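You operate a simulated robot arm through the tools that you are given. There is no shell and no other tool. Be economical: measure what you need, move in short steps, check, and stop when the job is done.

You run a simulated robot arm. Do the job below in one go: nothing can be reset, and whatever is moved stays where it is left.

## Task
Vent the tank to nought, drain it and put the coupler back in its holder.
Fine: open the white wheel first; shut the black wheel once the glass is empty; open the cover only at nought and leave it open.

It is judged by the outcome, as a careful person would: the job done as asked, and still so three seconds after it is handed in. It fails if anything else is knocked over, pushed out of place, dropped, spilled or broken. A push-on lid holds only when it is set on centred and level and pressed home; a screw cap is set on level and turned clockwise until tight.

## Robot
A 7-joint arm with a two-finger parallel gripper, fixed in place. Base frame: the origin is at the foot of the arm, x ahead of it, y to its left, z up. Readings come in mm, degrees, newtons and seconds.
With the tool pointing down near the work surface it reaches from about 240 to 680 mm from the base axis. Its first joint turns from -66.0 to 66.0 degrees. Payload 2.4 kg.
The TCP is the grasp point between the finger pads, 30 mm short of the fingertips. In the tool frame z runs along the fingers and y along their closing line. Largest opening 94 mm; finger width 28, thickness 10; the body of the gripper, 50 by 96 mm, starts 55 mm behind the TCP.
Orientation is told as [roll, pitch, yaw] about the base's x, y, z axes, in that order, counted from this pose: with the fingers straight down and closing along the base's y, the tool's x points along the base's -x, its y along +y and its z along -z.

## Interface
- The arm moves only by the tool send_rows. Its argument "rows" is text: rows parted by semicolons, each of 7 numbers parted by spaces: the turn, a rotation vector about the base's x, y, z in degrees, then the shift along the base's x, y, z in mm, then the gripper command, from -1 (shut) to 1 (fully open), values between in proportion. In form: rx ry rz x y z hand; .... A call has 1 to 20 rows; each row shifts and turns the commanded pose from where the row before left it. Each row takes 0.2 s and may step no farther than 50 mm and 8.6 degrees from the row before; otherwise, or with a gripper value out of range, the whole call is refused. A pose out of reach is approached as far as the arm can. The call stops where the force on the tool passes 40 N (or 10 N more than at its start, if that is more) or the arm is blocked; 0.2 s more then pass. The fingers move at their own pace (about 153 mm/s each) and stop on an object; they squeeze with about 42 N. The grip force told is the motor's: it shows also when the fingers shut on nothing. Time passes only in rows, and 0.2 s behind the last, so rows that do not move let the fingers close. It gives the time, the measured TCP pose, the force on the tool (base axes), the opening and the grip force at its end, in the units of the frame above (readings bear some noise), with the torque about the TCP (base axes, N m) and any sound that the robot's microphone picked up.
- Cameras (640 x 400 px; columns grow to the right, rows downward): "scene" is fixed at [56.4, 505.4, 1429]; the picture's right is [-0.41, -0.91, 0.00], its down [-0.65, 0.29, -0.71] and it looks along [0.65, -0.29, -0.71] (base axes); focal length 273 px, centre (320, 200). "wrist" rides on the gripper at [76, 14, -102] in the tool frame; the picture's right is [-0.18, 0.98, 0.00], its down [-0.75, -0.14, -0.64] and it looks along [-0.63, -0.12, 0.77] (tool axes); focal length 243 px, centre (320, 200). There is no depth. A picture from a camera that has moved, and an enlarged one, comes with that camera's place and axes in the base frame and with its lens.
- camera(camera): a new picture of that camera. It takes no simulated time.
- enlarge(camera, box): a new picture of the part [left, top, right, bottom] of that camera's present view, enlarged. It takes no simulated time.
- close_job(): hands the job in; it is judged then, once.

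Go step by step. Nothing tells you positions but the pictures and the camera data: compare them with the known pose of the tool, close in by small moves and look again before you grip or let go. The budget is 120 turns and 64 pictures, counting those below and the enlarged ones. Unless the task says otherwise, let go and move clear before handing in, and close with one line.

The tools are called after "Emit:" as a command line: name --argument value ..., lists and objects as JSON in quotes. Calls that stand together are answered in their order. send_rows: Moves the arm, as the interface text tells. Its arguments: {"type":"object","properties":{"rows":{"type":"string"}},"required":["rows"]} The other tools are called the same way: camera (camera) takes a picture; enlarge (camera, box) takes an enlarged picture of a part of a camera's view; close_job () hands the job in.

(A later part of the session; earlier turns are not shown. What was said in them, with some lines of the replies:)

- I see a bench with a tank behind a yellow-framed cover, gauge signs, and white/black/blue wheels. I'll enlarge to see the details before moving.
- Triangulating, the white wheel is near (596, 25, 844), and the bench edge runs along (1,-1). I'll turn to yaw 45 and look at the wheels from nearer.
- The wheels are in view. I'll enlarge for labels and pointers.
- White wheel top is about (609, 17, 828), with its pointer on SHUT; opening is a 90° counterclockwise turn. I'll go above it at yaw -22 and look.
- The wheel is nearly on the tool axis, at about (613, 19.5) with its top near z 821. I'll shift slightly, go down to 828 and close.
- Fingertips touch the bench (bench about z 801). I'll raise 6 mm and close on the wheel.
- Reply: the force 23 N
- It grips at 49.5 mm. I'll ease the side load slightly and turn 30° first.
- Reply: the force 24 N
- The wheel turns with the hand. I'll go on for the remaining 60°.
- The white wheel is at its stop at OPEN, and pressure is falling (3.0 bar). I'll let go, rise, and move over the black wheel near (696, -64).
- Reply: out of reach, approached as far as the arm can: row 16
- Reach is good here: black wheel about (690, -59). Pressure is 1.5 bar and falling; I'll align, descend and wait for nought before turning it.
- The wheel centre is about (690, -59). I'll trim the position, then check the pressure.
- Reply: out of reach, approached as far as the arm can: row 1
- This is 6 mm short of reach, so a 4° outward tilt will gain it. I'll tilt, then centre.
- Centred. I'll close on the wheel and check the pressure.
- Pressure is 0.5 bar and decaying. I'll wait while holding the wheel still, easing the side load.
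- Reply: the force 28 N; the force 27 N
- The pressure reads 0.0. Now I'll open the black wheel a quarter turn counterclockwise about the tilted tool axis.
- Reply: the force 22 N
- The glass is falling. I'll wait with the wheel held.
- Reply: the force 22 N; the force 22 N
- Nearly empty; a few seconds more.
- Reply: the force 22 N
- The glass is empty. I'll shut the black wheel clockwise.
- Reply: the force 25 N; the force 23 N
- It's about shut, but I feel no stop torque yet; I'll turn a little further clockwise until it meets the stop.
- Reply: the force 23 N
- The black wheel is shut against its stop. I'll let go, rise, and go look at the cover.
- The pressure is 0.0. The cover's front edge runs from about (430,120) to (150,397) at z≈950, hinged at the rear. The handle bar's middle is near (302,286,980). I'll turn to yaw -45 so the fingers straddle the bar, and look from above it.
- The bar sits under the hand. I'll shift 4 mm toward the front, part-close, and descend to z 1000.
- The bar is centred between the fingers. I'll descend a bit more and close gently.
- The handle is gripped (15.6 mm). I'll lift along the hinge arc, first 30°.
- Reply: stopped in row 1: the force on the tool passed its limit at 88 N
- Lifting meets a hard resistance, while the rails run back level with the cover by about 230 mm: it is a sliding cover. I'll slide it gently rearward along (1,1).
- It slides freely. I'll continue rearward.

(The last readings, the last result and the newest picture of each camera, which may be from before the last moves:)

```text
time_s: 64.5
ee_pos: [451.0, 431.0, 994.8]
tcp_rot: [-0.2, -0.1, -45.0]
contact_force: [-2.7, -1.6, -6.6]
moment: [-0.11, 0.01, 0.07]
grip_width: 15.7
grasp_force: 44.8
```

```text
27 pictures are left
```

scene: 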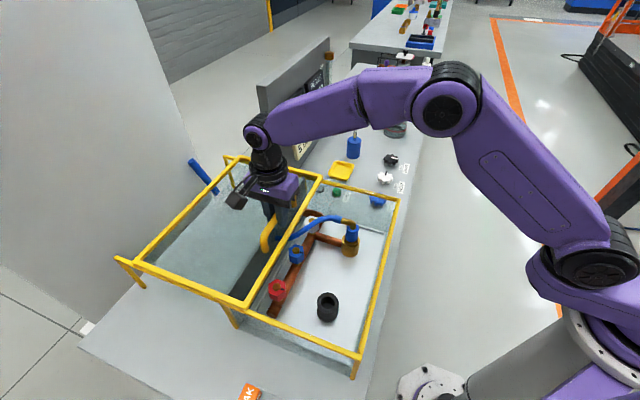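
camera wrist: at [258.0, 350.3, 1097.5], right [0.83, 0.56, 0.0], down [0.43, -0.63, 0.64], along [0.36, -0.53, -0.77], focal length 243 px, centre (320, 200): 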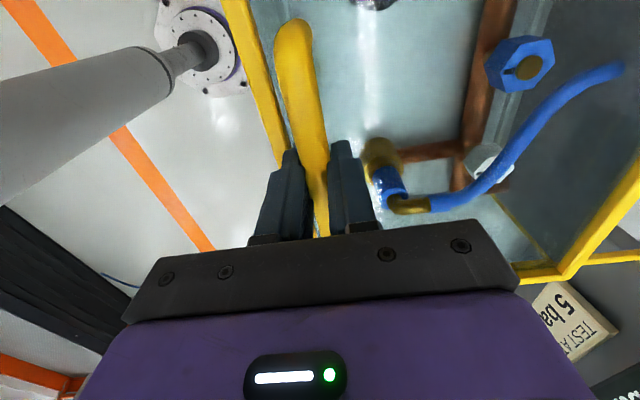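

Nearly fully back. I'll push 15 mm more and then let go and lift off.

Emit:
send_rows --rows "0 0 0 5 5 0 -1;0 0 0 5 5 0 -1;0 0 0 3 3 0 -1;0 0 0 0 0 0 -1"

Emit:
send_rows --rows "0 0 0 0 0 0 -0.4;0 0 0 0 0 0 0.2;0 0 0 0 0 25 0.3;0 0 0 0 0 40 0.3;0 0 0 -10 -10 45 1;0 0 7.5 -22 -22 30 1;0 0 7.5 -22 -22 20 1;0 0 7.5 -22 -22 0 1;0 0 7.5 -22 -22 0 1;0 0 7.5 -22 -22 0 1;0 0 7.5 -22 -22 0 1;0 0 7.5 -22 -22 0 1;0 0 7.5 -22 -22 0 1;0 0 7.5 -22 -22 0 1;0 0 7.5 -22 -22 0 1;0 0 7.5 0 0 0 1;0 0 7.5 0 0 0 1;0 0 0 0 0 0 1"

Emit:
camera --camera "wrist"

Emit:
enlarge --camera "scene" --box '[220, 150, 420, 390]'

```text
time_s: 65.5
ee_pos: [463.9, 445.0, 996.0]
tcp_rot: [-0.2, 0.0, -44.9]
contact_force: [-3.1, 0.3, -4.4]
moment: [-0.22, -0.12, -0.03]
grip_width: 15.7
grasp_force: 44.9
```

```text
time_s: 69.3
ee_pos: [232.8, 216.2, 1154.4]
tcp_rot: [-0.1, 0.0, 45.1]
contact_force: [0.4, -0.1, -0.7]
moment: [-0.02, 0.01, 0.01]
grip_width: 94.1
grasp_force: 0.0
```

```text
26 pictures are left
camera wrist: at [168.4, 173.3, 1257.7], right [-0.57, 0.82, 0.0], down [0.63, 0.44, 0.64], along [0.53, 0.36, -0.77], focal length 243 px, centre (320, 200)
```

wrist: 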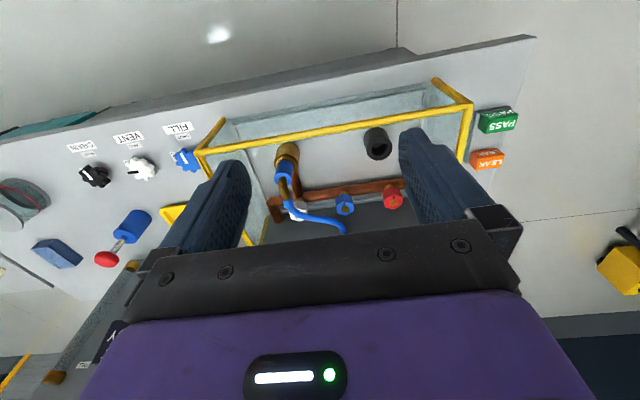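

```text
1.67 times, centred on (320, 270) of scene
camera zoom: at [56.4, 505.4, 1429.0], right [-0.41, -0.91, 0.0], down [-0.65, 0.29, -0.71], along [0.65, -0.29, -0.71], focal length 455 px, centre (320, 83)
```

zoom: 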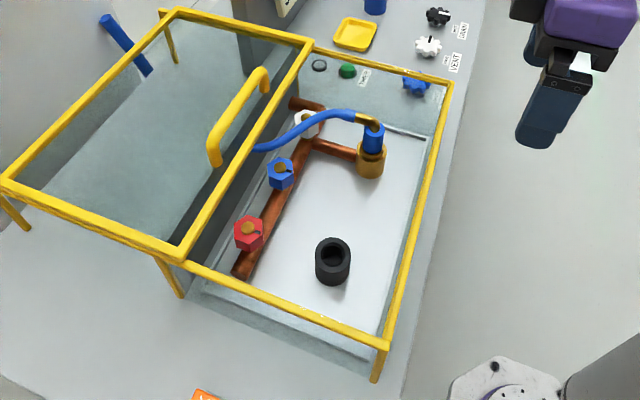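

The cover is open. The blue coupler, with a brass elbow and hose, sits in the brass port; the black cup is its holder. I'll enlarge to see it.

Emit:
enlarge --camera "wrist" --box '[250, 120, 410, 240]'

Emit:
enlarge --camera "scene" --box '[290, 190, 390, 260]'

```text
3.33 times, centred on (330, 180) of wrist
camera zoom: at [168.4, 173.3, 1257.7], right [-0.57, 0.82, 0.0], down [0.63, 0.44, 0.64], along [0.53, 0.36, -0.77], focal length 809 px, centre (287, 267)
```

zoom: 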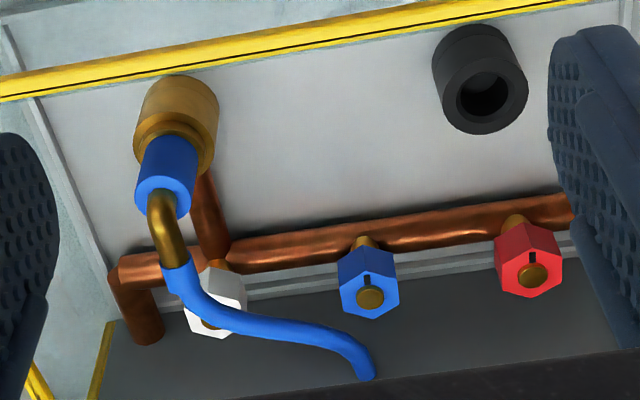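

```text
5.71 times, centred on (340, 225) of scene
camera zoom: at [56.4, 505.4, 1429.0], right [-0.41, -0.91, 0.0], down [-0.65, 0.29, -0.71], along [0.65, -0.29, -0.71], focal length 1560 px, centre (206, 57)
```

zoom: 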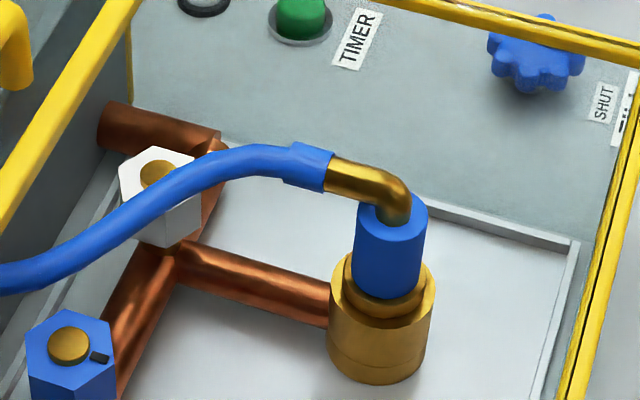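

The coupler top is about (409,257,907), with the hose leaving along +n and apparently anchored at the rear wall. The black holder top is about (287,384,853). I'll go above the coupler with the fingers closing across the hose direction.

Emit:
send_rows --rows "0 0 0 40 10 0 1;0 0 0 45 11 0 1;0 0 0 45 10 -20 1;0 0 0 45 10 -40 1;0 0 0 0 0 -45 1;0 0 0 0 0 0 1"

Emit:
camera --camera "wrist"

```text
refused: row 3 steps farther than a row can; nothing moved
```

```text
22 pictures are left
camera wrist: at [168.4, 173.3, 1257.7], right [-0.57, 0.82, 0.0], down [0.63, 0.44, 0.64], along [0.53, 0.36, -0.77], focal length 243 px, centre (320, 200)
```

wrist: 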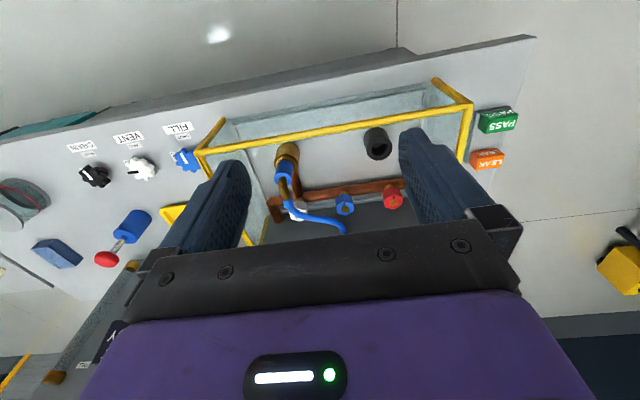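

A step was too long; I'll resend with shorter rows.

Emit:
send_rows --rows "0 0 0 40 10 0 1;0 0 0 45 11 0 1;0 0 0 45 10 0 1;0 0 0 45 10 0 1;0 0 0 0 0 -40 1;0 0 0 0 0 -40 1;0 0 0 0 0 -35 1;0 0 0 0 0 0 1"

Emit:
camera --camera "wrist"

```text
time_s: 71.1
ee_pos: [407.1, 254.9, 1038.8]
tcp_rot: [-0.2, -0.1, 45.1]
contact_force: [1.0, 0.0, 0.4]
moment: [0.0, 0.01, -0.02]
grip_width: 94.0
grasp_force: 0.1
```

```text
21 pictures are left
camera wrist: at [342.4, 213.4, 1141.9], right [-0.56, 0.83, 0.0], down [0.63, 0.43, 0.64], along [0.53, 0.36, -0.77], focal length 243 px, centre (320, 200)
```

wrist: 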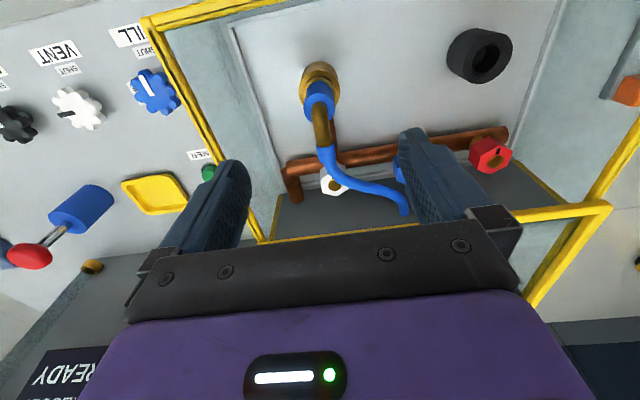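

The coupler is on the tool axis. I'll descend over it with the fingers part open.

Emit:
send_rows --rows "0 0 0 0.5 2.5 -35 0.5;0 0 0 0 0 -35 0.5;0 0 0 0 0 -30 0.5;0 0 0 0 0 -25 0.5;0 0 0 0 0 0 0.5"

Emit:
camera --camera "wrist"

Emit:
enlarge --camera "scene" --box '[280, 180, 400, 270]'

```text
time_s: 72.3
ee_pos: [409.3, 256.8, 915.8]
tcp_rot: [-0.2, 0.0, 45.0]
contact_force: [-0.7, 0.3, 1.1]
moment: [-0.01, -0.01, -0.06]
grip_width: 70.6
grasp_force: 0.1
```

```text
20 pictures are left
camera wrist: at [344.4, 215.8, 1018.7], right [-0.56, 0.83, 0.0], down [0.63, 0.43, 0.64], along [0.53, 0.36, -0.77], focal length 243 px, centre (320, 200)
```

wrist: 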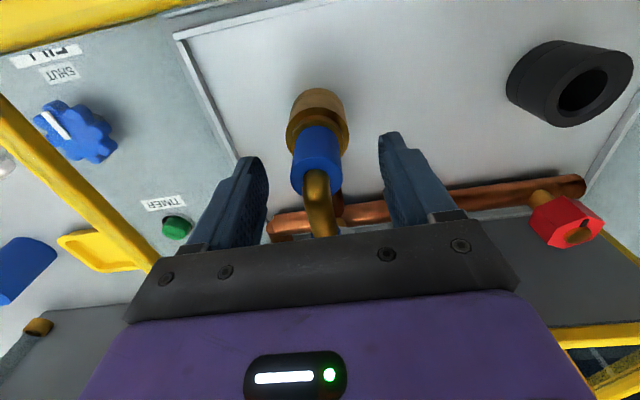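

```text
4.44 times, centred on (340, 225) of scene
camera zoom: at [56.4, 505.4, 1429.0], right [-0.41, -0.91, 0.0], down [-0.65, 0.29, -0.71], along [0.65, -0.29, -0.71], focal length 1213 px, centre (231, 89)
```

zoom: 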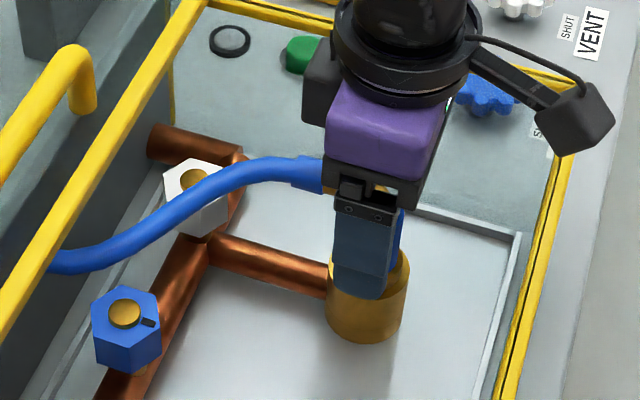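

Alignment is good. I'll descend 20 mm more and close.

Emit:
send_rows --rows "0 0 0 0 0 -10 0.5;0 0 0 0 0 -10 0.5;0 0 0 0 0 0 0;0 0 0 0 0 0 -1;0 0 0 0 0 0 -1;0 0 0 0 0 0 -1"

Emit:
camera --camera "wrist"

```text
time_s: 73.7
ee_pos: [408.2, 256.9, 894.4]
tcp_rot: [-0.2, 0.0, 45.0]
contact_force: [5.9, -4.3, -3.1]
moment: [-0.23, -0.29, -0.01]
grip_width: 31.6
grasp_force: 42.0
heard: snap
```

```text
18 pictures are left
camera wrist: at [343.9, 215.7, 998.3], right [-0.56, 0.83, 0.0], down [0.63, 0.43, 0.64], along [0.53, 0.36, -0.77], focal length 243 px, centre (320, 200)
```

wrist: 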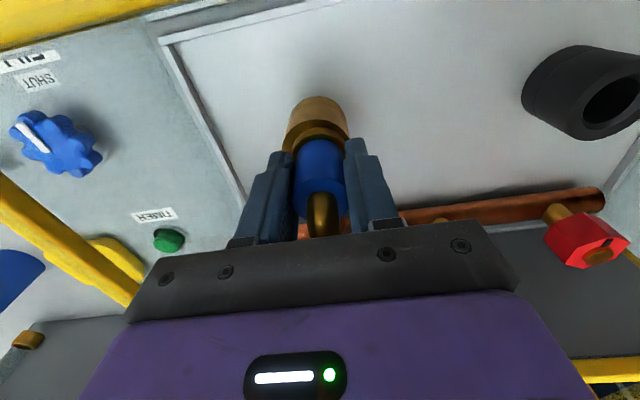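

Gripped at 31.6 mm, with a snap heard (the coupler latch, I think). I'll lift slowly.

Emit:
send_rows --rows "0 0 0 0 0 3 -1;0 0 0 0 0 5 -1;0 0 0 0 0 6 -1;0 0 0 0 0 8 -1;0 0 0 0 0 8 -1;0 0 0 0 0 0 -1"

Emit:
enlarge --camera "scene" --box '[260, 170, 400, 330]'

```text
time_s: 75.1
ee_pos: [409.0, 258.1, 924.7]
tcp_rot: [-0.2, 0.0, 45.0]
contact_force: [0.1, -0.9, -2.1]
moment: [-0.08, 0.01, 0.0]
grip_width: 31.0
grasp_force: 42.3
```

```text
2.50 times, centred on (330, 250) of scene
camera zoom: at [56.5, 505.4, 1429.0], right [-0.41, -0.91, 0.0], down [-0.65, 0.29, -0.71], along [0.65, -0.29, -0.71], focal length 682 px, centre (295, 75)
```

zoom: 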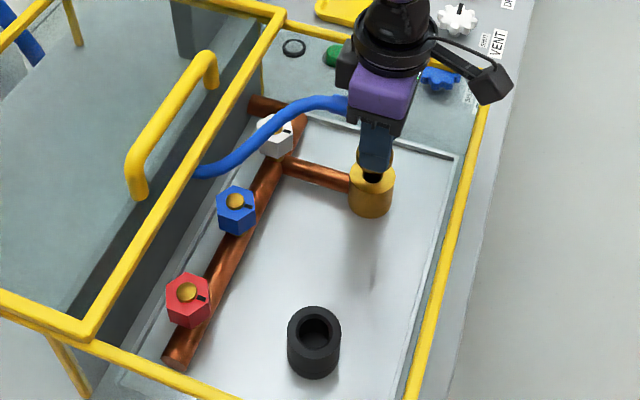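

The coupler is coming out of the port. I'll lift another 35 mm and check it from the side.

Emit:
send_rows --rows "0 0 0 0 0 12 -1;0 0 0 0 0 12 -1;0 0 0 0 0 11 -1;0 0 0 0 0 0 -1"

Emit:
enlarge --camera "scene" --box '[260, 170, 400, 330]'

Emit:
camera --camera "wrist"

```text
time_s: 76.1
ee_pos: [408.5, 257.2, 959.7]
tcp_rot: [-0.3, 0.1, 45.0]
contact_force: [0.6, -0.2, -1.4]
moment: [-0.01, 0.04, 0.01]
grip_width: 31.1
grasp_force: 41.7
```

```text
2.50 times, centred on (330, 250) of scene
camera zoom: at [56.5, 505.4, 1429.0], right [-0.41, -0.91, 0.0], down [-0.65, 0.29, -0.71], along [0.65, -0.29, -0.71], focal length 682 px, centre (295, 75)
```

zoom: 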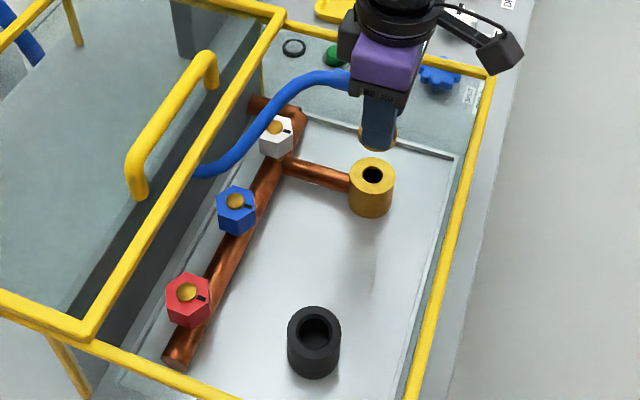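

```text
15 pictures are left
camera wrist: at [343.7, 216.3, 1062.9], right [-0.56, 0.83, 0.0], down [0.63, 0.43, 0.64], along [0.53, 0.36, -0.77], focal length 243 px, centre (320, 200)
```

wrist: 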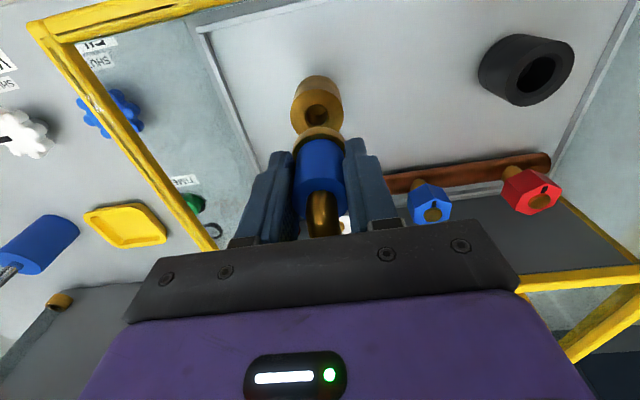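

The coupler is out and the hose flexes from its rear-wall anchor. I'll carry it across above the black holder at (286.5, 385.5).

Emit:
send_rows --rows "0 0 0 0 0 6 -1;0 0 0 -12 12.5 0 -1;0 0 0 -16 17 0 -1;0 0 0 -16 17 0 -1;0 0 0 -16 17 0 -1;0 0 0 -16 17 0 -1;0 0 0 -16 17 0 -1;0 0 0 -16 17 0 -1;0 0 0 -14 14 0 -1;0 0 0 0 0 0 -1;0 0 0 0 0 0 -1"

Emit:
camera --camera "wrist"

Emit:
enlarge --camera "scene" --box '[240, 210, 400, 350]'

```text
time_s: 78.5
ee_pos: [286.8, 386.9, 966.4]
tcp_rot: [-0.2, 0.0, 45.0]
contact_force: [1.1, 0.4, -2.3]
moment: [-0.02, 0.01, 0.01]
grip_width: 30.7
grasp_force: 42.1
```

```text
14 pictures are left
camera wrist: at [221.9, 345.9, 1070.0], right [-0.56, 0.83, 0.0], down [0.63, 0.43, 0.64], along [0.53, 0.36, -0.77], focal length 243 px, centre (320, 200)
```

wrist: 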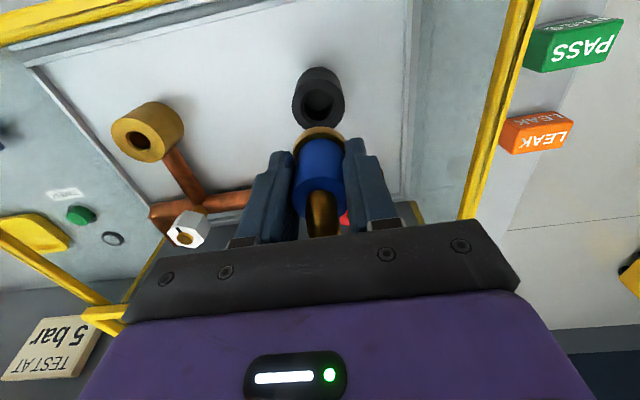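

```text
2.86 times, centred on (320, 280) of scene
camera zoom: at [56.4, 505.4, 1429.0], right [-0.41, -0.91, 0.0], down [-0.65, 0.29, -0.71], along [0.65, -0.29, -0.71], focal length 780 px, centre (320, -29)
```

zoom: 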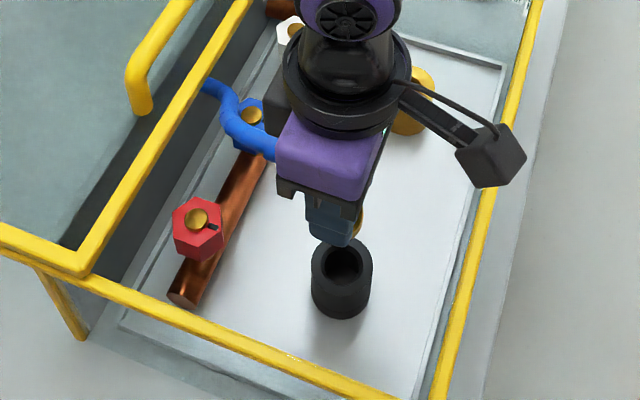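

I'll enlarge to compare the holder's rim centre with the tool axis.

Emit:
enlarge --camera "wrist" --box '[270, 50, 370, 150]'

```text
4.00 times, centred on (320, 100) of wrist
camera zoom: at [221.9, 345.9, 1070.0], right [-0.56, 0.83, 0.0], down [0.63, 0.43, 0.64], along [0.53, 0.36, -0.77], focal length 970 px, centre (320, 600)
```

zoom: 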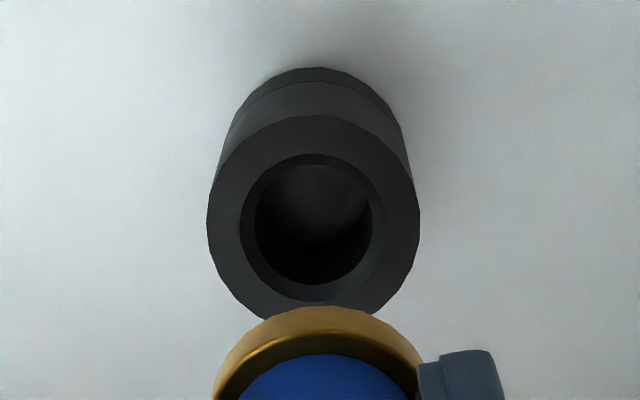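

The rim centre lies about 5 mm toward the front-left of the axis. I'll shift (-4.5,-3), come down to z 930, and check again.

Emit:
send_rows --rows "0 0 0 -4.5 -3 0 -1;0 0 0 0 0 -12 -1;0 0 0 0 0 -12 -1;0 0 0 0 0 -10 -1;0 0 0 0 0 0 -1"

Emit:
enlarge --camera "wrist" --box '[260, 70, 380, 170]'

Emit:
enlarge --camera "scene" --box '[280, 250, 380, 340]'

```text
time_s: 79.7
ee_pos: [282.7, 383.6, 932.9]
tcp_rot: [-0.2, 0.0, 44.9]
contact_force: [-0.4, 0.5, -2.5]
moment: [-0.01, 0.03, 0.01]
grip_width: 30.5
grasp_force: 41.6
```

```text
4.00 times, centred on (320, 120) of wrist
camera zoom: at [217.5, 342.6, 1036.3], right [-0.56, 0.83, 0.0], down [0.63, 0.43, 0.64], along [0.53, 0.36, -0.77], focal length 970 px, centre (320, 520)
```

zoom: 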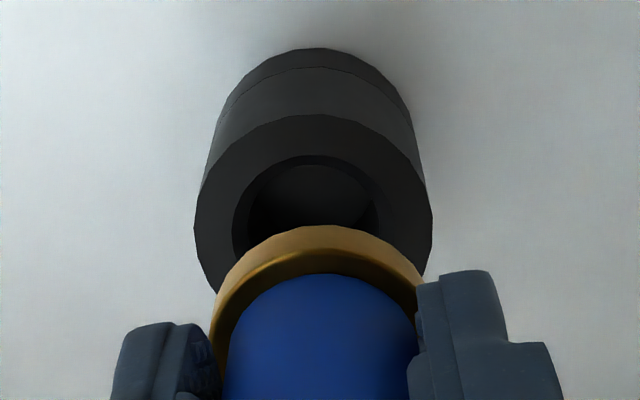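

```text
4.44 times, centred on (330, 295) of scene
camera zoom: at [56.4, 505.4, 1429.0], right [-0.41, -0.91, 0.0], down [-0.65, 0.29, -0.71], along [0.65, -0.29, -0.71], focal length 1213 px, centre (276, -222)
```

zoom: 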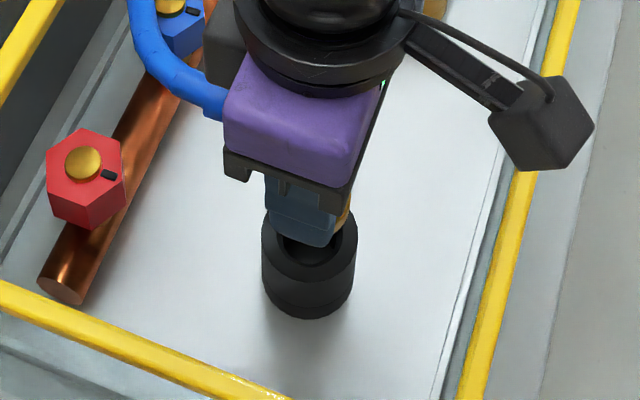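

Only about 1 mm off now. I'll trim and descend in small steps.

Emit:
send_rows --rows "0 0 0 -0.2 -1.4 0 -1;0 0 0 0 0 -6 -1;0 0 0 0 0 -6 -1;0 0 0 0 0 -6 -1;0 0 0 0 0 -5 -1;0 0 0 0 0 -4 -1;0 0 0 0 0 0 -1"

Emit:
enlarge --camera "wrist" --box '[260, 70, 380, 170]'

```text
time_s: 81.3
ee_pos: [281.0, 383.7, 905.3]
tcp_rot: [-0.3, 0.0, 45.0]
contact_force: [0.6, 0.0, -1.8]
moment: [-0.01, 0.03, 0.0]
grip_width: 30.5
grasp_force: 42.0
```

```text
4.00 times, centred on (320, 120) of wrist
camera zoom: at [216.6, 341.3, 1008.7], right [-0.56, 0.83, 0.0], down [0.63, 0.43, 0.64], along [0.53, 0.36, -0.77], focal length 970 px, centre (320, 520)
```

zoom: 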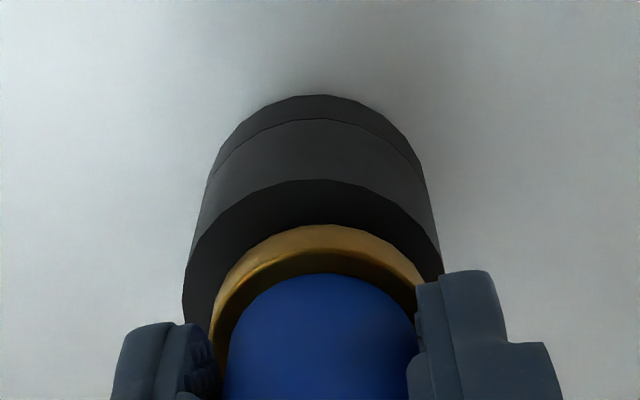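

Still about 1 mm sideways; I'll trim and carry on down.

Emit:
send_rows --rows "0 0 0 0.6 -0.9 0 -1;0 0 0 0 0 -3 -1;0 0 0 0 0 -3 -1;0 0 0 0 0 -3 -1;0 0 0 0 0 -2 -1;0 0 0 0 0 -2 -1;0 0 0 0 0 0 -1"

Emit:
enlarge --camera "wrist" --box '[260, 70, 380, 170]'

```text
time_s: 82.7
ee_pos: [282.6, 381.8, 895.0]
tcp_rot: [-0.2, 0.0, 45.0]
contact_force: [-2.2, -2.8, 8.9]
moment: [-0.14, 0.25, 0.06]
grip_width: 30.6
grasp_force: 41.7
stopped in row 7: the force on the tool passed its limit at 42 N (the readings are from after the stop); the commanded pose is now the measured one
```

```text
4.00 times, centred on (320, 120) of wrist
camera zoom: at [217.7, 340.4, 997.6], right [-0.56, 0.83, 0.0], down [0.63, 0.43, 0.64], along [0.53, 0.36, -0.77], focal length 970 px, centre (320, 520)
```

zoom: 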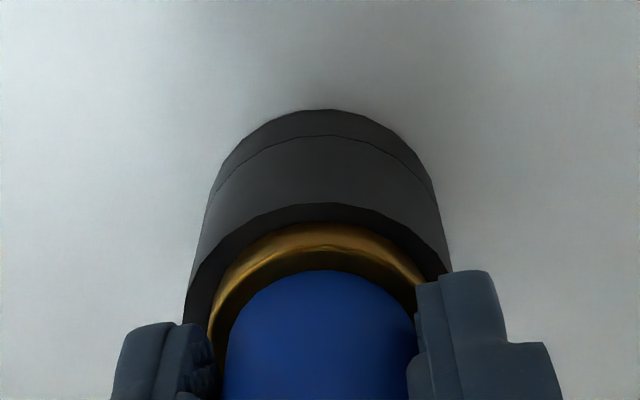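

The coupler met the holder at z 895, the same height it had when seated in the port. I'll check from the scene camera, then press lightly.

Emit:
send_rows --rows "0 0 0 0 0 -1.5 -1;0 0 0 0 0 -1 -1;0 0 0 0 0 0 -1"

Emit:
enlarge --camera "scene" --box '[290, 260, 370, 330]'

```text
time_s: 83.2
ee_pos: [283.1, 382.0, 894.4]
tcp_rot: [-0.2, -0.1, 45.0]
contact_force: [-1.3, -4.2, 10.2]
moment: [-0.03, 0.22, 0.07]
grip_width: 30.3
grasp_force: 42.2
stopped in row 2: the force on the tool passed its limit at 43 N (the readings are from after the stop); the commanded pose is now the measured one
```

```text
5.71 times, centred on (330, 295) of scene
camera zoom: at [56.3, 505.1, 1429.1], right [-0.41, -0.91, 0.0], down [-0.65, 0.29, -0.71], along [0.65, -0.29, -0.71], focal length 1560 px, centre (263, -343)
```

zoom: 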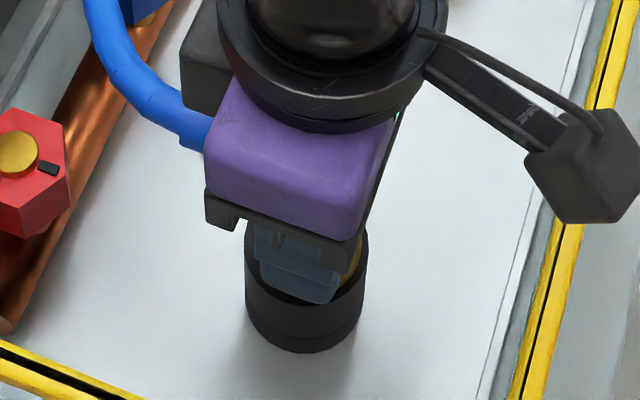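

The height matches the seated height in the port. I'll test that it is captured with a small sideways nudge.

Emit:
send_rows --rows "0 0 0 0 0 0.5 -1;0 0 0 1.5 -1.5 0 -1;0 0 0 1.5 -1.5 0 -1;0 0 0 0 0 0 -1"

Emit:
send_rows --rows "0 0 0 -1.5 1.5 0 -1;0 0 0 -1.5 1.5 0 -1;0 0 0 -1.5 1.5 0 -1;0 0 0 -1.5 1.5 0 -1;0 0 0 0 0 0 -1"

```text
time_s: 84.2
ee_pos: [285.6, 381.1, 893.8]
tcp_rot: [-0.1, -0.2, 44.8]
contact_force: [-0.4, 1.8, 0.3]
moment: [0.12, 0.07, -0.02]
grip_width: 30.1
grasp_force: 42.1
```

```text
time_s: 85.4
ee_pos: [280.7, 385.3, 893.8]
tcp_rot: [-0.2, -0.1, 44.8]
contact_force: [2.2, -3.5, 3.4]
moment: [-0.09, -0.07, 0.01]
grip_width: 30.4
grasp_force: 42.3
```

It moved ±3 mm with almost no force, so the fit may be loose. I'll nudge further to feel for the hole's wall.

Emit:
send_rows --rows "0 0 0 1.5 -1.5 0 -1;0 0 0 1.5 -1.5 0 -1;0 0 0 1.5 -1.5 0 -1;0 0 0 1.5 -1.5 0 -1;0 0 0 1.2 -1.2 0 -1;0 0 0 0 0 0 -1"

Emit:
enlarge --camera "wrist" --box '[240, 60, 400, 240]'

```text
time_s: 86.8
ee_pos: [287.4, 379.4, 892.5]
tcp_rot: [-0.1, -0.3, 45.0]
contact_force: [-3.6, 5.8, 9.9]
moment: [0.24, 0.36, -0.12]
grip_width: 30.1
grasp_force: 41.2
```

```text
2.22 times, centred on (320, 150) of wrist
camera zoom: at [222.4, 336.6, 997.3], right [-0.56, 0.83, 0.0], down [0.63, 0.43, 0.65], along [0.53, 0.36, -0.76], focal length 539 px, centre (320, 311)
```

zoom: 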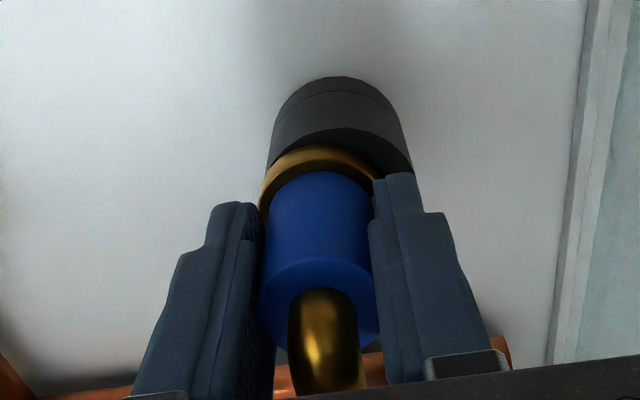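

The coupler slid freely sideways, so its spigot was resting on the rim, a few mm too far forward. A re-fit of all the views gives the holder at about (284, 385.3) with a lower rim. I'll lift, shift and try again.

Emit:
send_rows --rows "0 0 0 0 0 8 -1;0 0 0 -3.4 5.9 0 -1;0 0 0 0 0 0 -1;0 0 0 0 0 -4 -1;0 0 0 0 0 -3 -1;0 0 0 0 0 -3 -1;0 0 0 0 0 -3 -1;0 0 0 0 0 -2 -1"

```text
time_s: 88.4
ee_pos: [283.0, 384.3, 894.4]
tcp_rot: [-0.1, -0.1, 45.1]
contact_force: [-1.1, -3.0, 10.0]
moment: [0.08, 0.15, 0.06]
grip_width: 30.4
grasp_force: 42.2
stopped in row 7: the force on the tool passed its limit at 49 N (the readings are from after the stop); the commanded pose is now the measured one
```

Still on the rim at 894. Keeping light contact, I'll slide slowly rearward (+n) to feel for the hole.

Emit:
send_rows --rows "0 0 0 0.7 0.7 -0.3 -1;0 0 0 0.7 0.7 -0.3 -1;0 0 0 0.7 0.7 -0.3 -1;0 0 0 0.7 0.7 -0.3 -1;0 0 0 0 0 0 -1"

Emit:
send_rows --rows "0 0 0 0.7 0.7 -0.3 -1;0 0 0 0.7 0.7 -0.3 -1;0 0 0 0.7 0.7 -0.3 -1;0 0 0 0.7 0.7 -0.3 -1;0 0 0 0 0 0 -1"

```text
time_s: 89.0
ee_pos: [283.7, 385.8, 895.2]
tcp_rot: [-0.2, 0.2, 45.0]
contact_force: [-2.3, -5.4, 12.4]
moment: [0.06, 0.1, 0.04]
grip_width: 30.2
grasp_force: 41.6
stopped in row 3: the force on the tool passed its limit at 42 N (the readings are from after the stop); the commanded pose is now the measured one
```

```text
time_s: 89.6
ee_pos: [284.6, 385.3, 893.5]
tcp_rot: [-0.3, 0.5, 45.1]
contact_force: [-3.5, -5.7, 11.4]
moment: [0.03, 0.08, 0.02]
grip_width: 30.0
grasp_force: 41.9
stopped in row 2: the force on the tool passed its limit at 44 N (the readings are from after the stop); the commanded pose is now the measured one
```

Feeling alone isn't telling enough. I'll lift clear and turn the hand so the scene camera can see the coupler's lower profile beside the holder.

Emit:
send_rows --rows "0 0 0 0 0 10 -1;0 0 0 0 0 20 -1;0 0 0 0 0 30 -1;0 0 -7.5 0 0 10 -1;0 0 -7.5 3 -3 0 -1;0 0 -7.5 5 -5 0 -1;0 0 -7.5 6 -6 0 -1;0 0 -7.5 6 -6 0 -1;0 0 -7.5 6 -6 0 -1;0 0 0 0 0 0 -1"

Emit:
enlarge --camera "scene" --box '[290, 225, 370, 325]'

```text
time_s: 91.8
ee_pos: [310.4, 356.4, 965.1]
tcp_rot: [-0.3, 0.5, -0.1]
contact_force: [0.1, -0.1, 0.3]
moment: [0.0, -0.03, 0.02]
grip_width: 15.0
grasp_force: 42.0
```

```text
4.00 times, centred on (330, 275) of scene
camera zoom: at [56.5, 505.4, 1429.0], right [-0.41, -0.91, 0.0], down [-0.65, 0.29, -0.71], along [0.65, -0.29, -0.71], focal length 1092 px, centre (280, -100)
```

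zoom: 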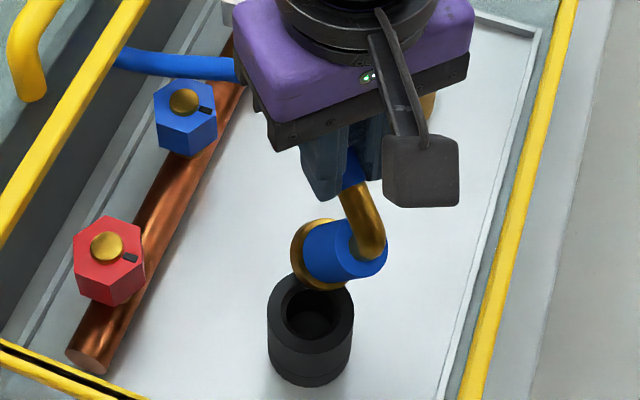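

The grip slipped: the hand now holds only the brass elbow (15 mm) and the coupler hangs sideways in it. I'll look with the wrist camera before doing anything else.

Emit:
enlarge --camera "wrist" --box '[200, 40, 440, 240]'

```text
2.00 times, centred on (320, 140) of wrist
camera zoom: at [234.9, 374.2, 1067.6], right [0.19, 0.98, -0.01], down [0.76, -0.14, 0.64], along [0.63, -0.12, -0.77], focal length 485 px, centre (320, 320)
```

zoom: 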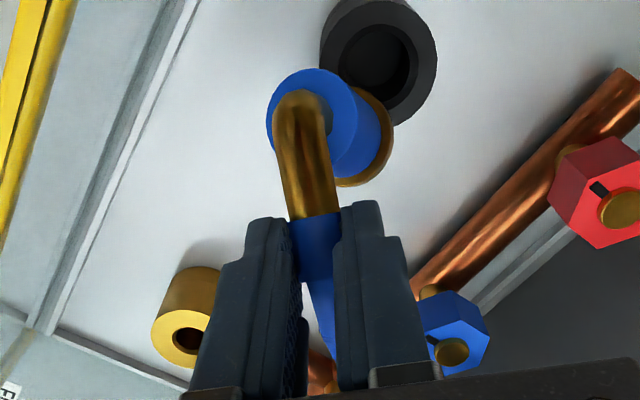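

The hand holds the hose just behind the elbow, and the coupler hangs about 35° off upright. I'll raise a little and tilt the hand back about 35° so the coupler comes upright, then look.

Emit:
send_rows --rows "0 0 0 0 0 10 -1;0 0 0 0 0 10 -1;-4.3 5.5 0 0 0 0 -1;-4.3 5.5 0 0 0 0 -1;-4.3 5.5 0 0 0 0 -1;-4.3 5.5 0 0 0 0 -1;-4.3 5.5 0 0 0 0 -1;0 0 0 0 0 0 -1;0 0 0 0 0 0 -1"

Emit:
enlarge --camera "scene" --box '[270, 220, 380, 320]'

```text
time_s: 93.8
ee_pos: [310.9, 359.4, 984.5]
tcp_rot: [-23.6, 27.2, -5.6]
contact_force: [0.4, 0.4, -2.5]
moment: [0.02, -0.07, -0.01]
grip_width: 14.9
grasp_force: 41.6
```

```text
4.00 times, centred on (325, 270) of scene
camera zoom: at [56.5, 505.4, 1429.0], right [-0.41, -0.91, 0.0], down [-0.65, 0.29, -0.71], along [0.65, -0.29, -0.71], focal length 1092 px, centre (300, -80)
```

zoom: 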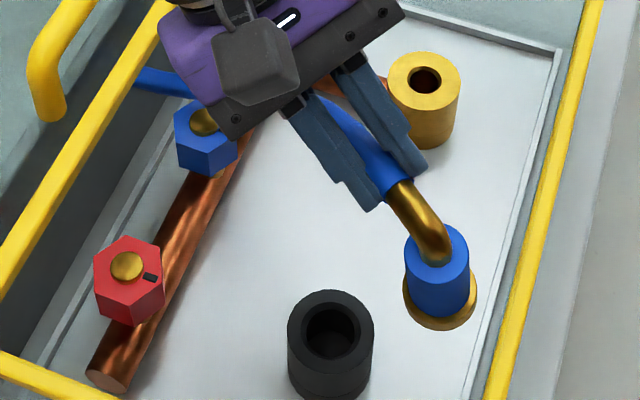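

The coupler now hangs upright, at about (269,336) with its top near z 932. Its collar is wider than the holder's hole, and the spigot below fits loosely in it. So it had in fact been seated before I lifted it. I'll bring it back over the holder.

Emit:
send_rows --rows "0 0 0 3 10 0 -1;0 0 0 4 13 0 -1;0 0 0 4 13 0 -1;0 0 0 4 13 0 -1;0 0 0 0 0 0 -1;0 0 0 0 0 0 -1"

Emit:
enlarge --camera "scene" --box '[270, 220, 380, 320]'

```text
time_s: 95.2
ee_pos: [324.7, 409.2, 983.4]
tcp_rot: [-23.6, 27.1, -5.6]
contact_force: [0.4, -0.2, -2.1]
moment: [0.03, -0.05, 0.0]
grip_width: 15.0
grasp_force: 41.5
```

```text
4.00 times, centred on (325, 270) of scene
camera zoom: at [56.4, 505.4, 1429.0], right [-0.41, -0.91, 0.0], down [-0.65, 0.29, -0.71], along [0.65, -0.29, -0.71], focal length 1092 px, centre (300, -80)
```

zoom: 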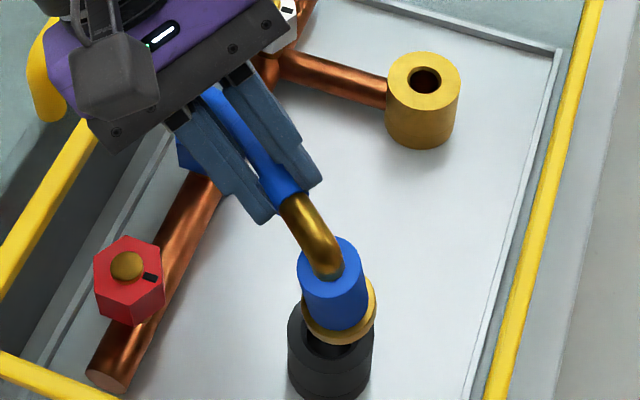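

It's 8–10° off upright and about 4 mm off sideways. I'll correct the tilt and position, then lower partway.

Emit:
send_rows --rows "4.1 -1.85 0 -2.2 -4.9 0 -1;4.1 -1.85 0 -2.2 -4.9 0 -1;0 0 0 0 0 0 -1;0 0 0 0 0 -3 -1;0 0 0 0 0 -3 -1;0 0 0 0 0 0 -1;0 0 0 0 0 0 -1"

Emit:
enlarge --camera "scene" --box '[290, 240, 370, 320]'

```text
time_s: 96.8
ee_pos: [319.9, 399.7, 978.7]
tcp_rot: [-14.3, 24.0, -1.7]
contact_force: [-0.2, -0.1, -1.1]
moment: [0.0, -0.09, -0.01]
grip_width: 15.0
grasp_force: 41.7
```

```text
5.00 times, centred on (330, 280) of scene
camera zoom: at [56.4, 505.4, 1429.0], right [-0.41, -0.91, 0.0], down [-0.65, 0.29, -0.71], along [0.65, -0.29, -0.71], focal length 1365 px, centre (270, -200)
```

zoom: 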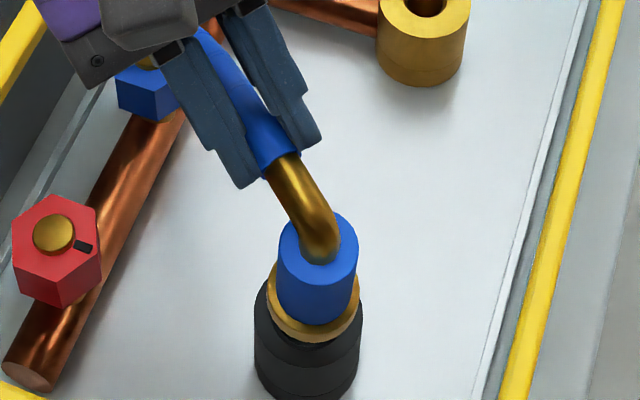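

Upright and nearly centred, about 8 mm above the rim. I'll shift 2.5 mm and lower onto it.

Emit:
send_rows --rows "0 0 0 1 2.3 0 -1;0 0 0 0 0 -2.5 -1;0 0 0 0 0 -2.5 -1;0 0 0 0 0 -2.5 -1;0 0 0 0 0 0 -1"

Emit:
send_rows --rows "0 0 0 0 0 -1.5 -1;0 0 0 0 0 -1.5 -1;0 0 0 0 0 0 -1"

Emit:
send_rows --rows "0 0 0 0 0 -1.5 -1;0 0 0 0 0 -1.5 -1;0 0 0 0 0 0 -1"

```text
time_s: 98.0
ee_pos: [320.8, 400.7, 970.6]
tcp_rot: [-14.2, 24.0, -1.7]
contact_force: [0.4, 0.2, -1.3]
moment: [0.01, -0.06, 0.01]
grip_width: 15.2
grasp_force: 42.3
```

```text
time_s: 98.8
ee_pos: [321.3, 400.9, 966.2]
tcp_rot: [-14.2, 24.0, -1.7]
contact_force: [1.0, -0.5, -1.2]
moment: [0.01, -0.02, 0.0]
grip_width: 15.0
grasp_force: 42.1
```

```text
time_s: 99.6
ee_pos: [322.1, 399.6, 963.5]
tcp_rot: [-14.2, 24.0, -1.7]
contact_force: [0.0, 0.1, -1.9]
moment: [0.03, -0.04, 0.01]
grip_width: 14.8
grasp_force: 42.1
```

No contact yet; lowering further in small steps.

Emit:
send_rows --rows "0 0 0 0 0 -1.5 -1;0 0 0 0 0 -1.5 -1;0 0 0 0 0 0 -1"

Emit:
send_rows --rows "0 0 0 0 0 -1.5 -1;0 0 0 0 0 -1.5 -1;0 0 0 0 0 0 -1"

```text
time_s: 100.4
ee_pos: [322.4, 399.8, 961.0]
tcp_rot: [-14.2, 23.9, -1.7]
contact_force: [-0.4, 0.5, -1.3]
moment: [-0.02, -0.05, 0.0]
grip_width: 15.0
grasp_force: 41.7
```

```text
time_s: 101.2
ee_pos: [321.7, 401.9, 957.4]
tcp_rot: [-14.3, 23.9, -1.7]
contact_force: [-0.1, 0.8, -1.2]
moment: [0.02, -0.08, -0.01]
grip_width: 14.6
grasp_force: 41.7
```

I'll use a picture now to see how it stands on the holder.

Emit:
enlarge --camera "scene" --box '[290, 240, 370, 320]'

```text
5.00 times, centred on (330, 280) of scene
camera zoom: at [56.4, 505.4, 1429.0], right [-0.41, -0.91, 0.0], down [-0.65, 0.29, -0.71], along [0.65, -0.29, -0.71], focal length 1365 px, centre (270, -200)
```

zoom: 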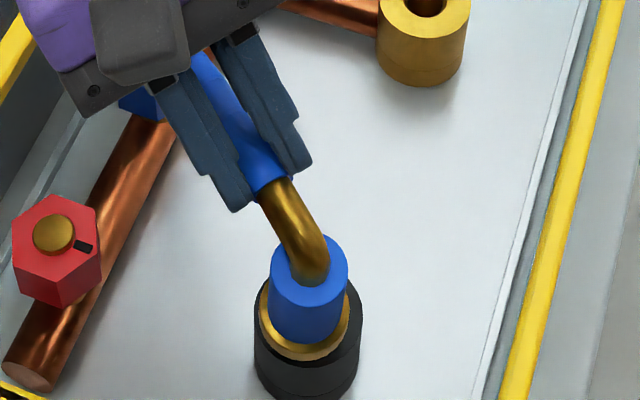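

The coupler stands upright over the holder but about 5 mm toward the front-left. I'll lift slightly, shift (+3.8,-3.6), and lower again.

Emit:
send_rows --rows "0 0 0 0 0 4 -1;0 0 0 0 0 4 -1;0 0 0 1.9 -1.8 2 -1;0 0 0 1.9 -1.8 0 -1;0 0 0 0 0 0 -1;0 0 0 0 0 -2 -1;0 0 0 0 0 -2 -1;0 0 0 0 0 -2 -1;0 0 0 0 0 -2 -1;0 0 0 0 0 -2 -1;0 0 0 0 0 0 -1"

Emit:
camera --camera "wrist"

```text
time_s: 103.6
ee_pos: [326.3, 397.2, 957.5]
tcp_rot: [-14.1, 23.9, -1.7]
contact_force: [-0.5, -0.5, -1.0]
moment: [0.02, -0.03, 0.0]
grip_width: 15.0
grasp_force: 41.8
```

```text
refused: no pictures are left
```

No pictures are left, so I go on by feel. I'll lower a little more, watching the force.

Emit:
send_rows --rows "0 0 0 0 0 -1 -1;0 0 0 0 0 -1 -1;0 0 0 0 0 0 -1"

Emit:
send_rows --rows "0 0 0 0 0 -1 -1;0 0 0 0 0 -1 -1;0 0 0 0 0 0 -1"

Emit:
send_rows --rows "0 0 0 0 0 -1 -1;0 0 0 0 0 -1 -1;0 0 0 0 0 0 -1"

```text
time_s: 104.4
ee_pos: [326.6, 397.8, 954.4]
tcp_rot: [-14.1, 24.0, -1.7]
contact_force: [-0.5, 0.4, -2.4]
moment: [0.0, -0.07, -0.01]
grip_width: 14.9
grasp_force: 42.5
```

```text
time_s: 105.2
ee_pos: [326.6, 397.3, 951.4]
tcp_rot: [-14.2, 23.9, -1.6]
contact_force: [-0.1, -0.4, -1.7]
moment: [-0.02, -0.07, -0.01]
grip_width: 15.0
grasp_force: 41.5
```

```text
time_s: 106.0
ee_pos: [325.5, 396.8, 951.1]
tcp_rot: [-14.2, 23.9, -1.7]
contact_force: [-0.2, -0.2, -1.1]
moment: [0.01, -0.08, 0.0]
grip_width: 14.8
grasp_force: 42.0
```

The lever moment shows the coupler still hanging freely. I'll keep lowering until its weight comes off.

Emit:
send_rows --rows "0 0 0 0 0 -1 -1;0 0 0 0 0 -1 -1;0 0 0 0 0 0 -1"

Emit:
send_rows --rows "0 0 0 0 0 -1 -1;0 0 0 0 0 -1 -1;0 0 0 0 0 0 -1"

Emit:
send_rows --rows "0 0 0 0 0 -1 -1;0 0 0 0 0 -1 -1;0 0 0 0 0 0 -1"

```text
time_s: 106.8
ee_pos: [325.7, 396.6, 948.8]
tcp_rot: [-14.2, 24.0, -1.7]
contact_force: [-0.6, -0.3, -1.3]
moment: [0.03, -0.09, 0.01]
grip_width: 15.1
grasp_force: 42.3
```

```text
time_s: 107.6
ee_pos: [325.0, 397.9, 947.7]
tcp_rot: [-14.2, 24.0, -1.7]
contact_force: [-0.2, 0.2, -1.6]
moment: [-0.03, -0.07, -0.03]
grip_width: 14.8
grasp_force: 41.5
```

```text
time_s: 108.4
ee_pos: [325.2, 398.1, 946.2]
tcp_rot: [-14.2, 24.1, -1.7]
contact_force: [-0.1, -0.3, -1.2]
moment: [0.05, -0.11, 0.0]
grip_width: 15.1
grasp_force: 42.2
```

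The weight is still hanging, so the coupler may be deeper inside the holder than I thought. I'll probe sideways to learn whether it is inside the cup.

Emit:
send_rows --rows "0 0 0 2 -2 0 -1;0 0 0 2 -2 0 -1;0 0 0 0 0 0 -1"

Emit:
send_rows --rows "0 0 0 -2 2 0 -1;0 0 0 -2 2 0 -1;0 0 0 -2 2 0 -1;0 0 0 -2 2 0 -1;0 0 0 0 0 0 -1"

Emit:
send_rows --rows "0 0 0 2 -2 0 -1;0 0 0 4 0 0 -1;0 0 0 2 2 0 -1;0 0 0 0 0 0 -1"

Emit:
send_rows --rows "0 0 0 -3 -3 0 -1;0 0 0 -3 -3 0 -1;0 0 0 -2 -2 0 -1;0 0 0 0 0 0 -1"

```text
time_s: 109.2
ee_pos: [329.2, 393.6, 946.4]
tcp_rot: [-14.2, 24.1, -1.8]
contact_force: [0.3, 0.3, -1.6]
moment: [0.0, -0.04, -0.01]
grip_width: 14.7
grasp_force: 42.1
```

```text
time_s: 110.4
ee_pos: [321.8, 399.6, 946.8]
tcp_rot: [-14.2, 23.9, -1.8]
contact_force: [8.8, -5.0, -1.8]
moment: [-0.4, -0.91, 0.29]
grip_width: 15.0
grasp_force: 42.1
```

```text
time_s: 111.4
ee_pos: [330.9, 400.8, 945.2]
tcp_rot: [-14.1, 24.0, -1.6]
contact_force: [-0.1, 0.4, -1.4]
moment: [0.02, -0.04, 0.0]
grip_width: 14.9
grasp_force: 42.0
```

```text
time_s: 112.4
ee_pos: [321.8, 392.7, 945.8]
tcp_rot: [-14.1, 23.9, -1.7]
contact_force: [4.3, 3.6, 0.4]
moment: [0.35, -0.48, -0.12]
grip_width: 14.8
grasp_force: 41.8
```

There is contact toward -d and -n, but it is free toward +d and +n. I'll probe further that way to find the other walls.

Emit:
send_rows --rows "0 0 0 4 4 0 -1;0 0 0 3 -3 0 -1;0 0 0 2 -2 0 -1;0 0 0 1.5 -1.5 0 -1;0 0 0 0 0 0 -1"

Emit:
send_rows --rows "0 0 0 1.5 -1.5 0 -1;0 0 0 1.5 -1.5 0 -1;0 0 0 0 0 0 -1"

```text
time_s: 113.6
ee_pos: [331.0, 391.2, 947.1]
tcp_rot: [-14.2, 23.9, -1.7]
contact_force: [-2.5, 3.6, -1.3]
moment: [0.24, 0.27, -0.14]
grip_width: 15.3
grasp_force: 41.7
```

```text
time_s: 114.4
ee_pos: [334.4, 387.5, 946.8]
tcp_rot: [-14.3, 24.1, -1.8]
contact_force: [-10.7, 1.8, 4.2]
moment: [0.25, 1.34, -0.24]
grip_width: 14.8
grasp_force: 41.7
```

The coupler is captured inside the holder's hole, with about 6 mm play each way. I'll centre it and lower until its weight comes off.

Emit:
send_rows --rows "0 0 0 -3.3 4.7 0 -1;0 0 0 -3 4 0 -1;0 0 0 0 0 0 -1;0 0 0 0 0 -2 -1;0 0 0 0 0 0 -1"

Emit:
send_rows --rows "0 0 0 0 0 -2 -1;0 0 0 0 0 -2 -1;0 0 0 0 0 0 -1"

Emit:
send_rows --rows "0 0 0 0 0 -2 -1;0 0 0 0 0 -2 -1;0 0 0 0 0 0 -1"

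```text
time_s: 115.6
ee_pos: [329.4, 396.9, 942.7]
tcp_rot: [-14.3, 24.0, -1.8]
contact_force: [0.2, -1.0, -1.8]
moment: [-0.02, -0.09, 0.01]
grip_width: 15.1
grasp_force: 42.4
```

```text
time_s: 116.4
ee_pos: [329.5, 396.7, 941.0]
tcp_rot: [-14.1, 24.1, -1.7]
contact_force: [3.6, 0.2, 24.2]
moment: [-0.3, 1.15, 0.0]
grip_width: 14.9
grasp_force: 42.3
```

```text
time_s: 116.9
ee_pos: [330.7, 396.8, 940.5]
tcp_rot: [-13.9, 23.8, -1.7]
contact_force: [1.0, -1.6, 3.6]
moment: [-0.18, 0.17, 0.04]
grip_width: 14.7
grasp_force: 41.7
stopped in row 2: the force on the tool passed its limit at 42 N (the readings are from after the stop); the commanded pose is now the measured one
```

It bottomed on a hard stop, and the moment puts the coupler at about (282,385), which is the holder's centre. I'll open gently and back off along the finger axis.

Emit:
send_rows --rows "0 0 0 0 0 0 -0.6;0 0 0 0 0 0 -0.4;0 0 0 0 0 0 -0.2;0 0 0 0 0 0 0;0 0 0 0 0 0 0.2;0 0 0 4 2.3 9 0.3;0 0 0 6 3.5 13.5 0.3;0 0 0 8 4.6 18 0.4;0 0 0 8 4.6 18 0.5;0 0 0 10 6 22 0.6;0 0 0 0 0 30 0.6;0 0 0 0 0 0 0.6"

```text
time_s: 119.5
ee_pos: [367.7, 417.4, 1052.5]
tcp_rot: [-14.0, 23.8, -1.7]
contact_force: [0.7, 0.1, -0.7]
moment: [-0.03, 0.02, -0.02]
grip_width: 75.5
grasp_force: 0.1
```

It's released with no drop heard. I'll level the hand and come over the holder from above to check by touch that the coupler stands upright.

Emit:
send_rows --rows "0 -6 1.7 0 0 8 0.6;0 -6 0 0 0 8 0.6;0 -6 0 0 0 8 0.6;0 -5.8 0 0 0 6 0.6;7 0 0 -10 -4 0 0.6;7 0 0 -15 -6 0 1;0 0 7 -20 -8 0 1;0 0 7 -20 -8 0 1;0 0 0 -20 -6.4 0 1;0 0 0 0 0 0 1"

```text
time_s: 121.7
ee_pos: [282.9, 385.7, 1082.2]
tcp_rot: [0.2, -0.2, 14.1]
contact_force: [0.4, 0.8, 0.9]
moment: [-0.02, 0.01, 0.04]
grip_width: 93.8
grasp_force: 0.0
```

Level and over the holder. I'll descend with the fingers wide open.

Emit:
send_rows --rows "0 0 0 0 0 -30 1;0 0 0 0 0 -30 1;0 0 0 0 0 -30 1;0 0 0 0 0 -20 1;0 0 0 0 0 -15 1;0 0 0 0 0 -10 1;0 0 0 0 0 -10 1;0 0 0 0 0 -10 1;0 0 0 0 0 -10 1;0 0 0 0 0 -10 1;0 0 0 0 0 0 1"

```text
time_s: 124.1
ee_pos: [282.2, 385.7, 905.5]
tcp_rot: [0.3, 0.0, 14.2]
contact_force: [0.8, 0.1, -1.0]
moment: [0.01, 0.01, -0.02]
grip_width: 94.1
grasp_force: 0.0
```

Emit:
send_rows --rows "0 0 0 0 0 0 0.4;0 0 0 0 0 0 0;0 0 0 0 0 0 -0.1;0 0 0 0 0 0 -0.2;0 0 0 0 0 0 -0.28;0 0 0 0 0 0 -0.28"

```text
time_s: 125.5
ee_pos: [281.7, 385.4, 906.0]
tcp_rot: [0.3, 0.0, 14.0]
contact_force: [-0.9, 2.5, 3.5]
moment: [0.07, -0.02, 0.01]
grip_width: 34.9
grasp_force: 0.9
```

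The fingers are touching something at about 35 mm. I'll close fully and read the width.

Emit:
send_rows --rows "0 0 0 0 0 0 -0.5;0 0 0 0 0 0 -1;0 0 0 0 0 0 -1"

```text
time_s: 126.3
ee_pos: [280.1, 386.4, 906.3]
tcp_rot: [0.2, -0.2, 14.1]
contact_force: [-1.3, 7.5, 8.8]
moment: [0.27, -0.15, 0.15]
grip_width: 29.9
grasp_force: 41.8
```

The blue body is between the fingers at 30 mm. I'll ease sideways and press down to make sure it's home.

Emit:
send_rows --rows "0 0 0 0 1 0 -1;0 0 0 0 0 -1 -1;0 0 0 0 0 -1 -1;0 0 0 0 0 -1 -1;0 0 0 0 0 0 -1"

```text
time_s: 127.1
ee_pos: [280.7, 386.6, 906.6]
tcp_rot: [0.2, 0.0, 14.1]
contact_force: [-3.4, -3.2, 8.8]
moment: [-0.25, 0.06, -0.05]
grip_width: 30.2
grasp_force: 41.7
stopped in row 3: the force on the tool passed its limit at 45 N (the readings are from after the stop); the commanded pose is now the measured one
```

It is firmly supported. One last check: gripped, I'll nudge it sideways to confirm the holder's walls retain it.

Emit:
send_rows --rows "0 0 0 0 0 1 -1;0 0 0 2 2 0 -1;0 0 0 2 2 0 -1;0 0 0 1.5 1.5 0 -1;0 0 0 0 0 0 -1"

Emit:
send_rows --rows "0 0 0 -2 -2 0 -1;0 0 0 -2 -2 0 -1;0 0 0 -2 -2 0 -1;0 0 0 -2 -2 0 -1;0 0 0 -2 -2 0 -1;0 0 0 0 0 0 -1"

```text
time_s: 128.3
ee_pos: [283.5, 390.3, 906.7]
tcp_rot: [-0.3, 0.6, 14.2]
contact_force: [-23.5, -15.2, 17.9]
moment: [-0.73, 0.97, 0.07]
grip_width: 30.1
grasp_force: 41.4
```

```text
time_s: 129.7
ee_pos: [278.8, 382.4, 906.9]
tcp_rot: [0.3, -0.1, 14.1]
contact_force: [0.1, -0.2, 0.1]
moment: [0.02, -0.01, -0.02]
grip_width: 29.9
grasp_force: 41.6
```

The holder's wall resists firmly (28 N), so it is retained. I'll re-centre, let go, and rise clear.

Emit:
send_rows --rows "0 0 0 1.5 1.5 0 -1;0 0 0 0 0 0 -0.4;0 0 0 0 0 0 0;0 0 0 0 0 0 0.5;0 0 0 0 0 0 0.9;0 0 0 0 0 10 0.9;0 0 0 0 0 20 0.9;0 0 0 0 0 30 0.9;0 0 0 0 0 40 0.9;0 0 0 0 0 45 0.9;0 0 0 0 0 45 0.9;0 0 0 -10 -20 30 0.9;0 0 0 -10 -30 0 0.9;0 0 0 0 -40 0 0.9;0 0 0 0 -40 0 0.9;0 0 0 0 0 0 0.9"

```text
time_s: 133.1
ee_pos: [255.8, 257.2, 1126.4]
tcp_rot: [0.2, 0.0, 14.1]
contact_force: [-0.7, -0.5, -0.5]
moment: [0.02, 0.01, 0.01]
grip_width: 89.5
grasp_force: 0.2
```

The hand is clear of everything, and no drop or other sound was heard. The vent wheel is open, the drain wheel is shut, the cover is open and the coupler is in its holder. I'm handing in.

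Emit:
close_job

```text
The job is handed in.
```

The tank is vented to 0.0 bar and drained, the white wheel is open, the black wheel is shut and the cover is left open. The coupler slipped in the grip once and was re-set; it is back in its holder, checked at the end by touch only because no pictures were left.
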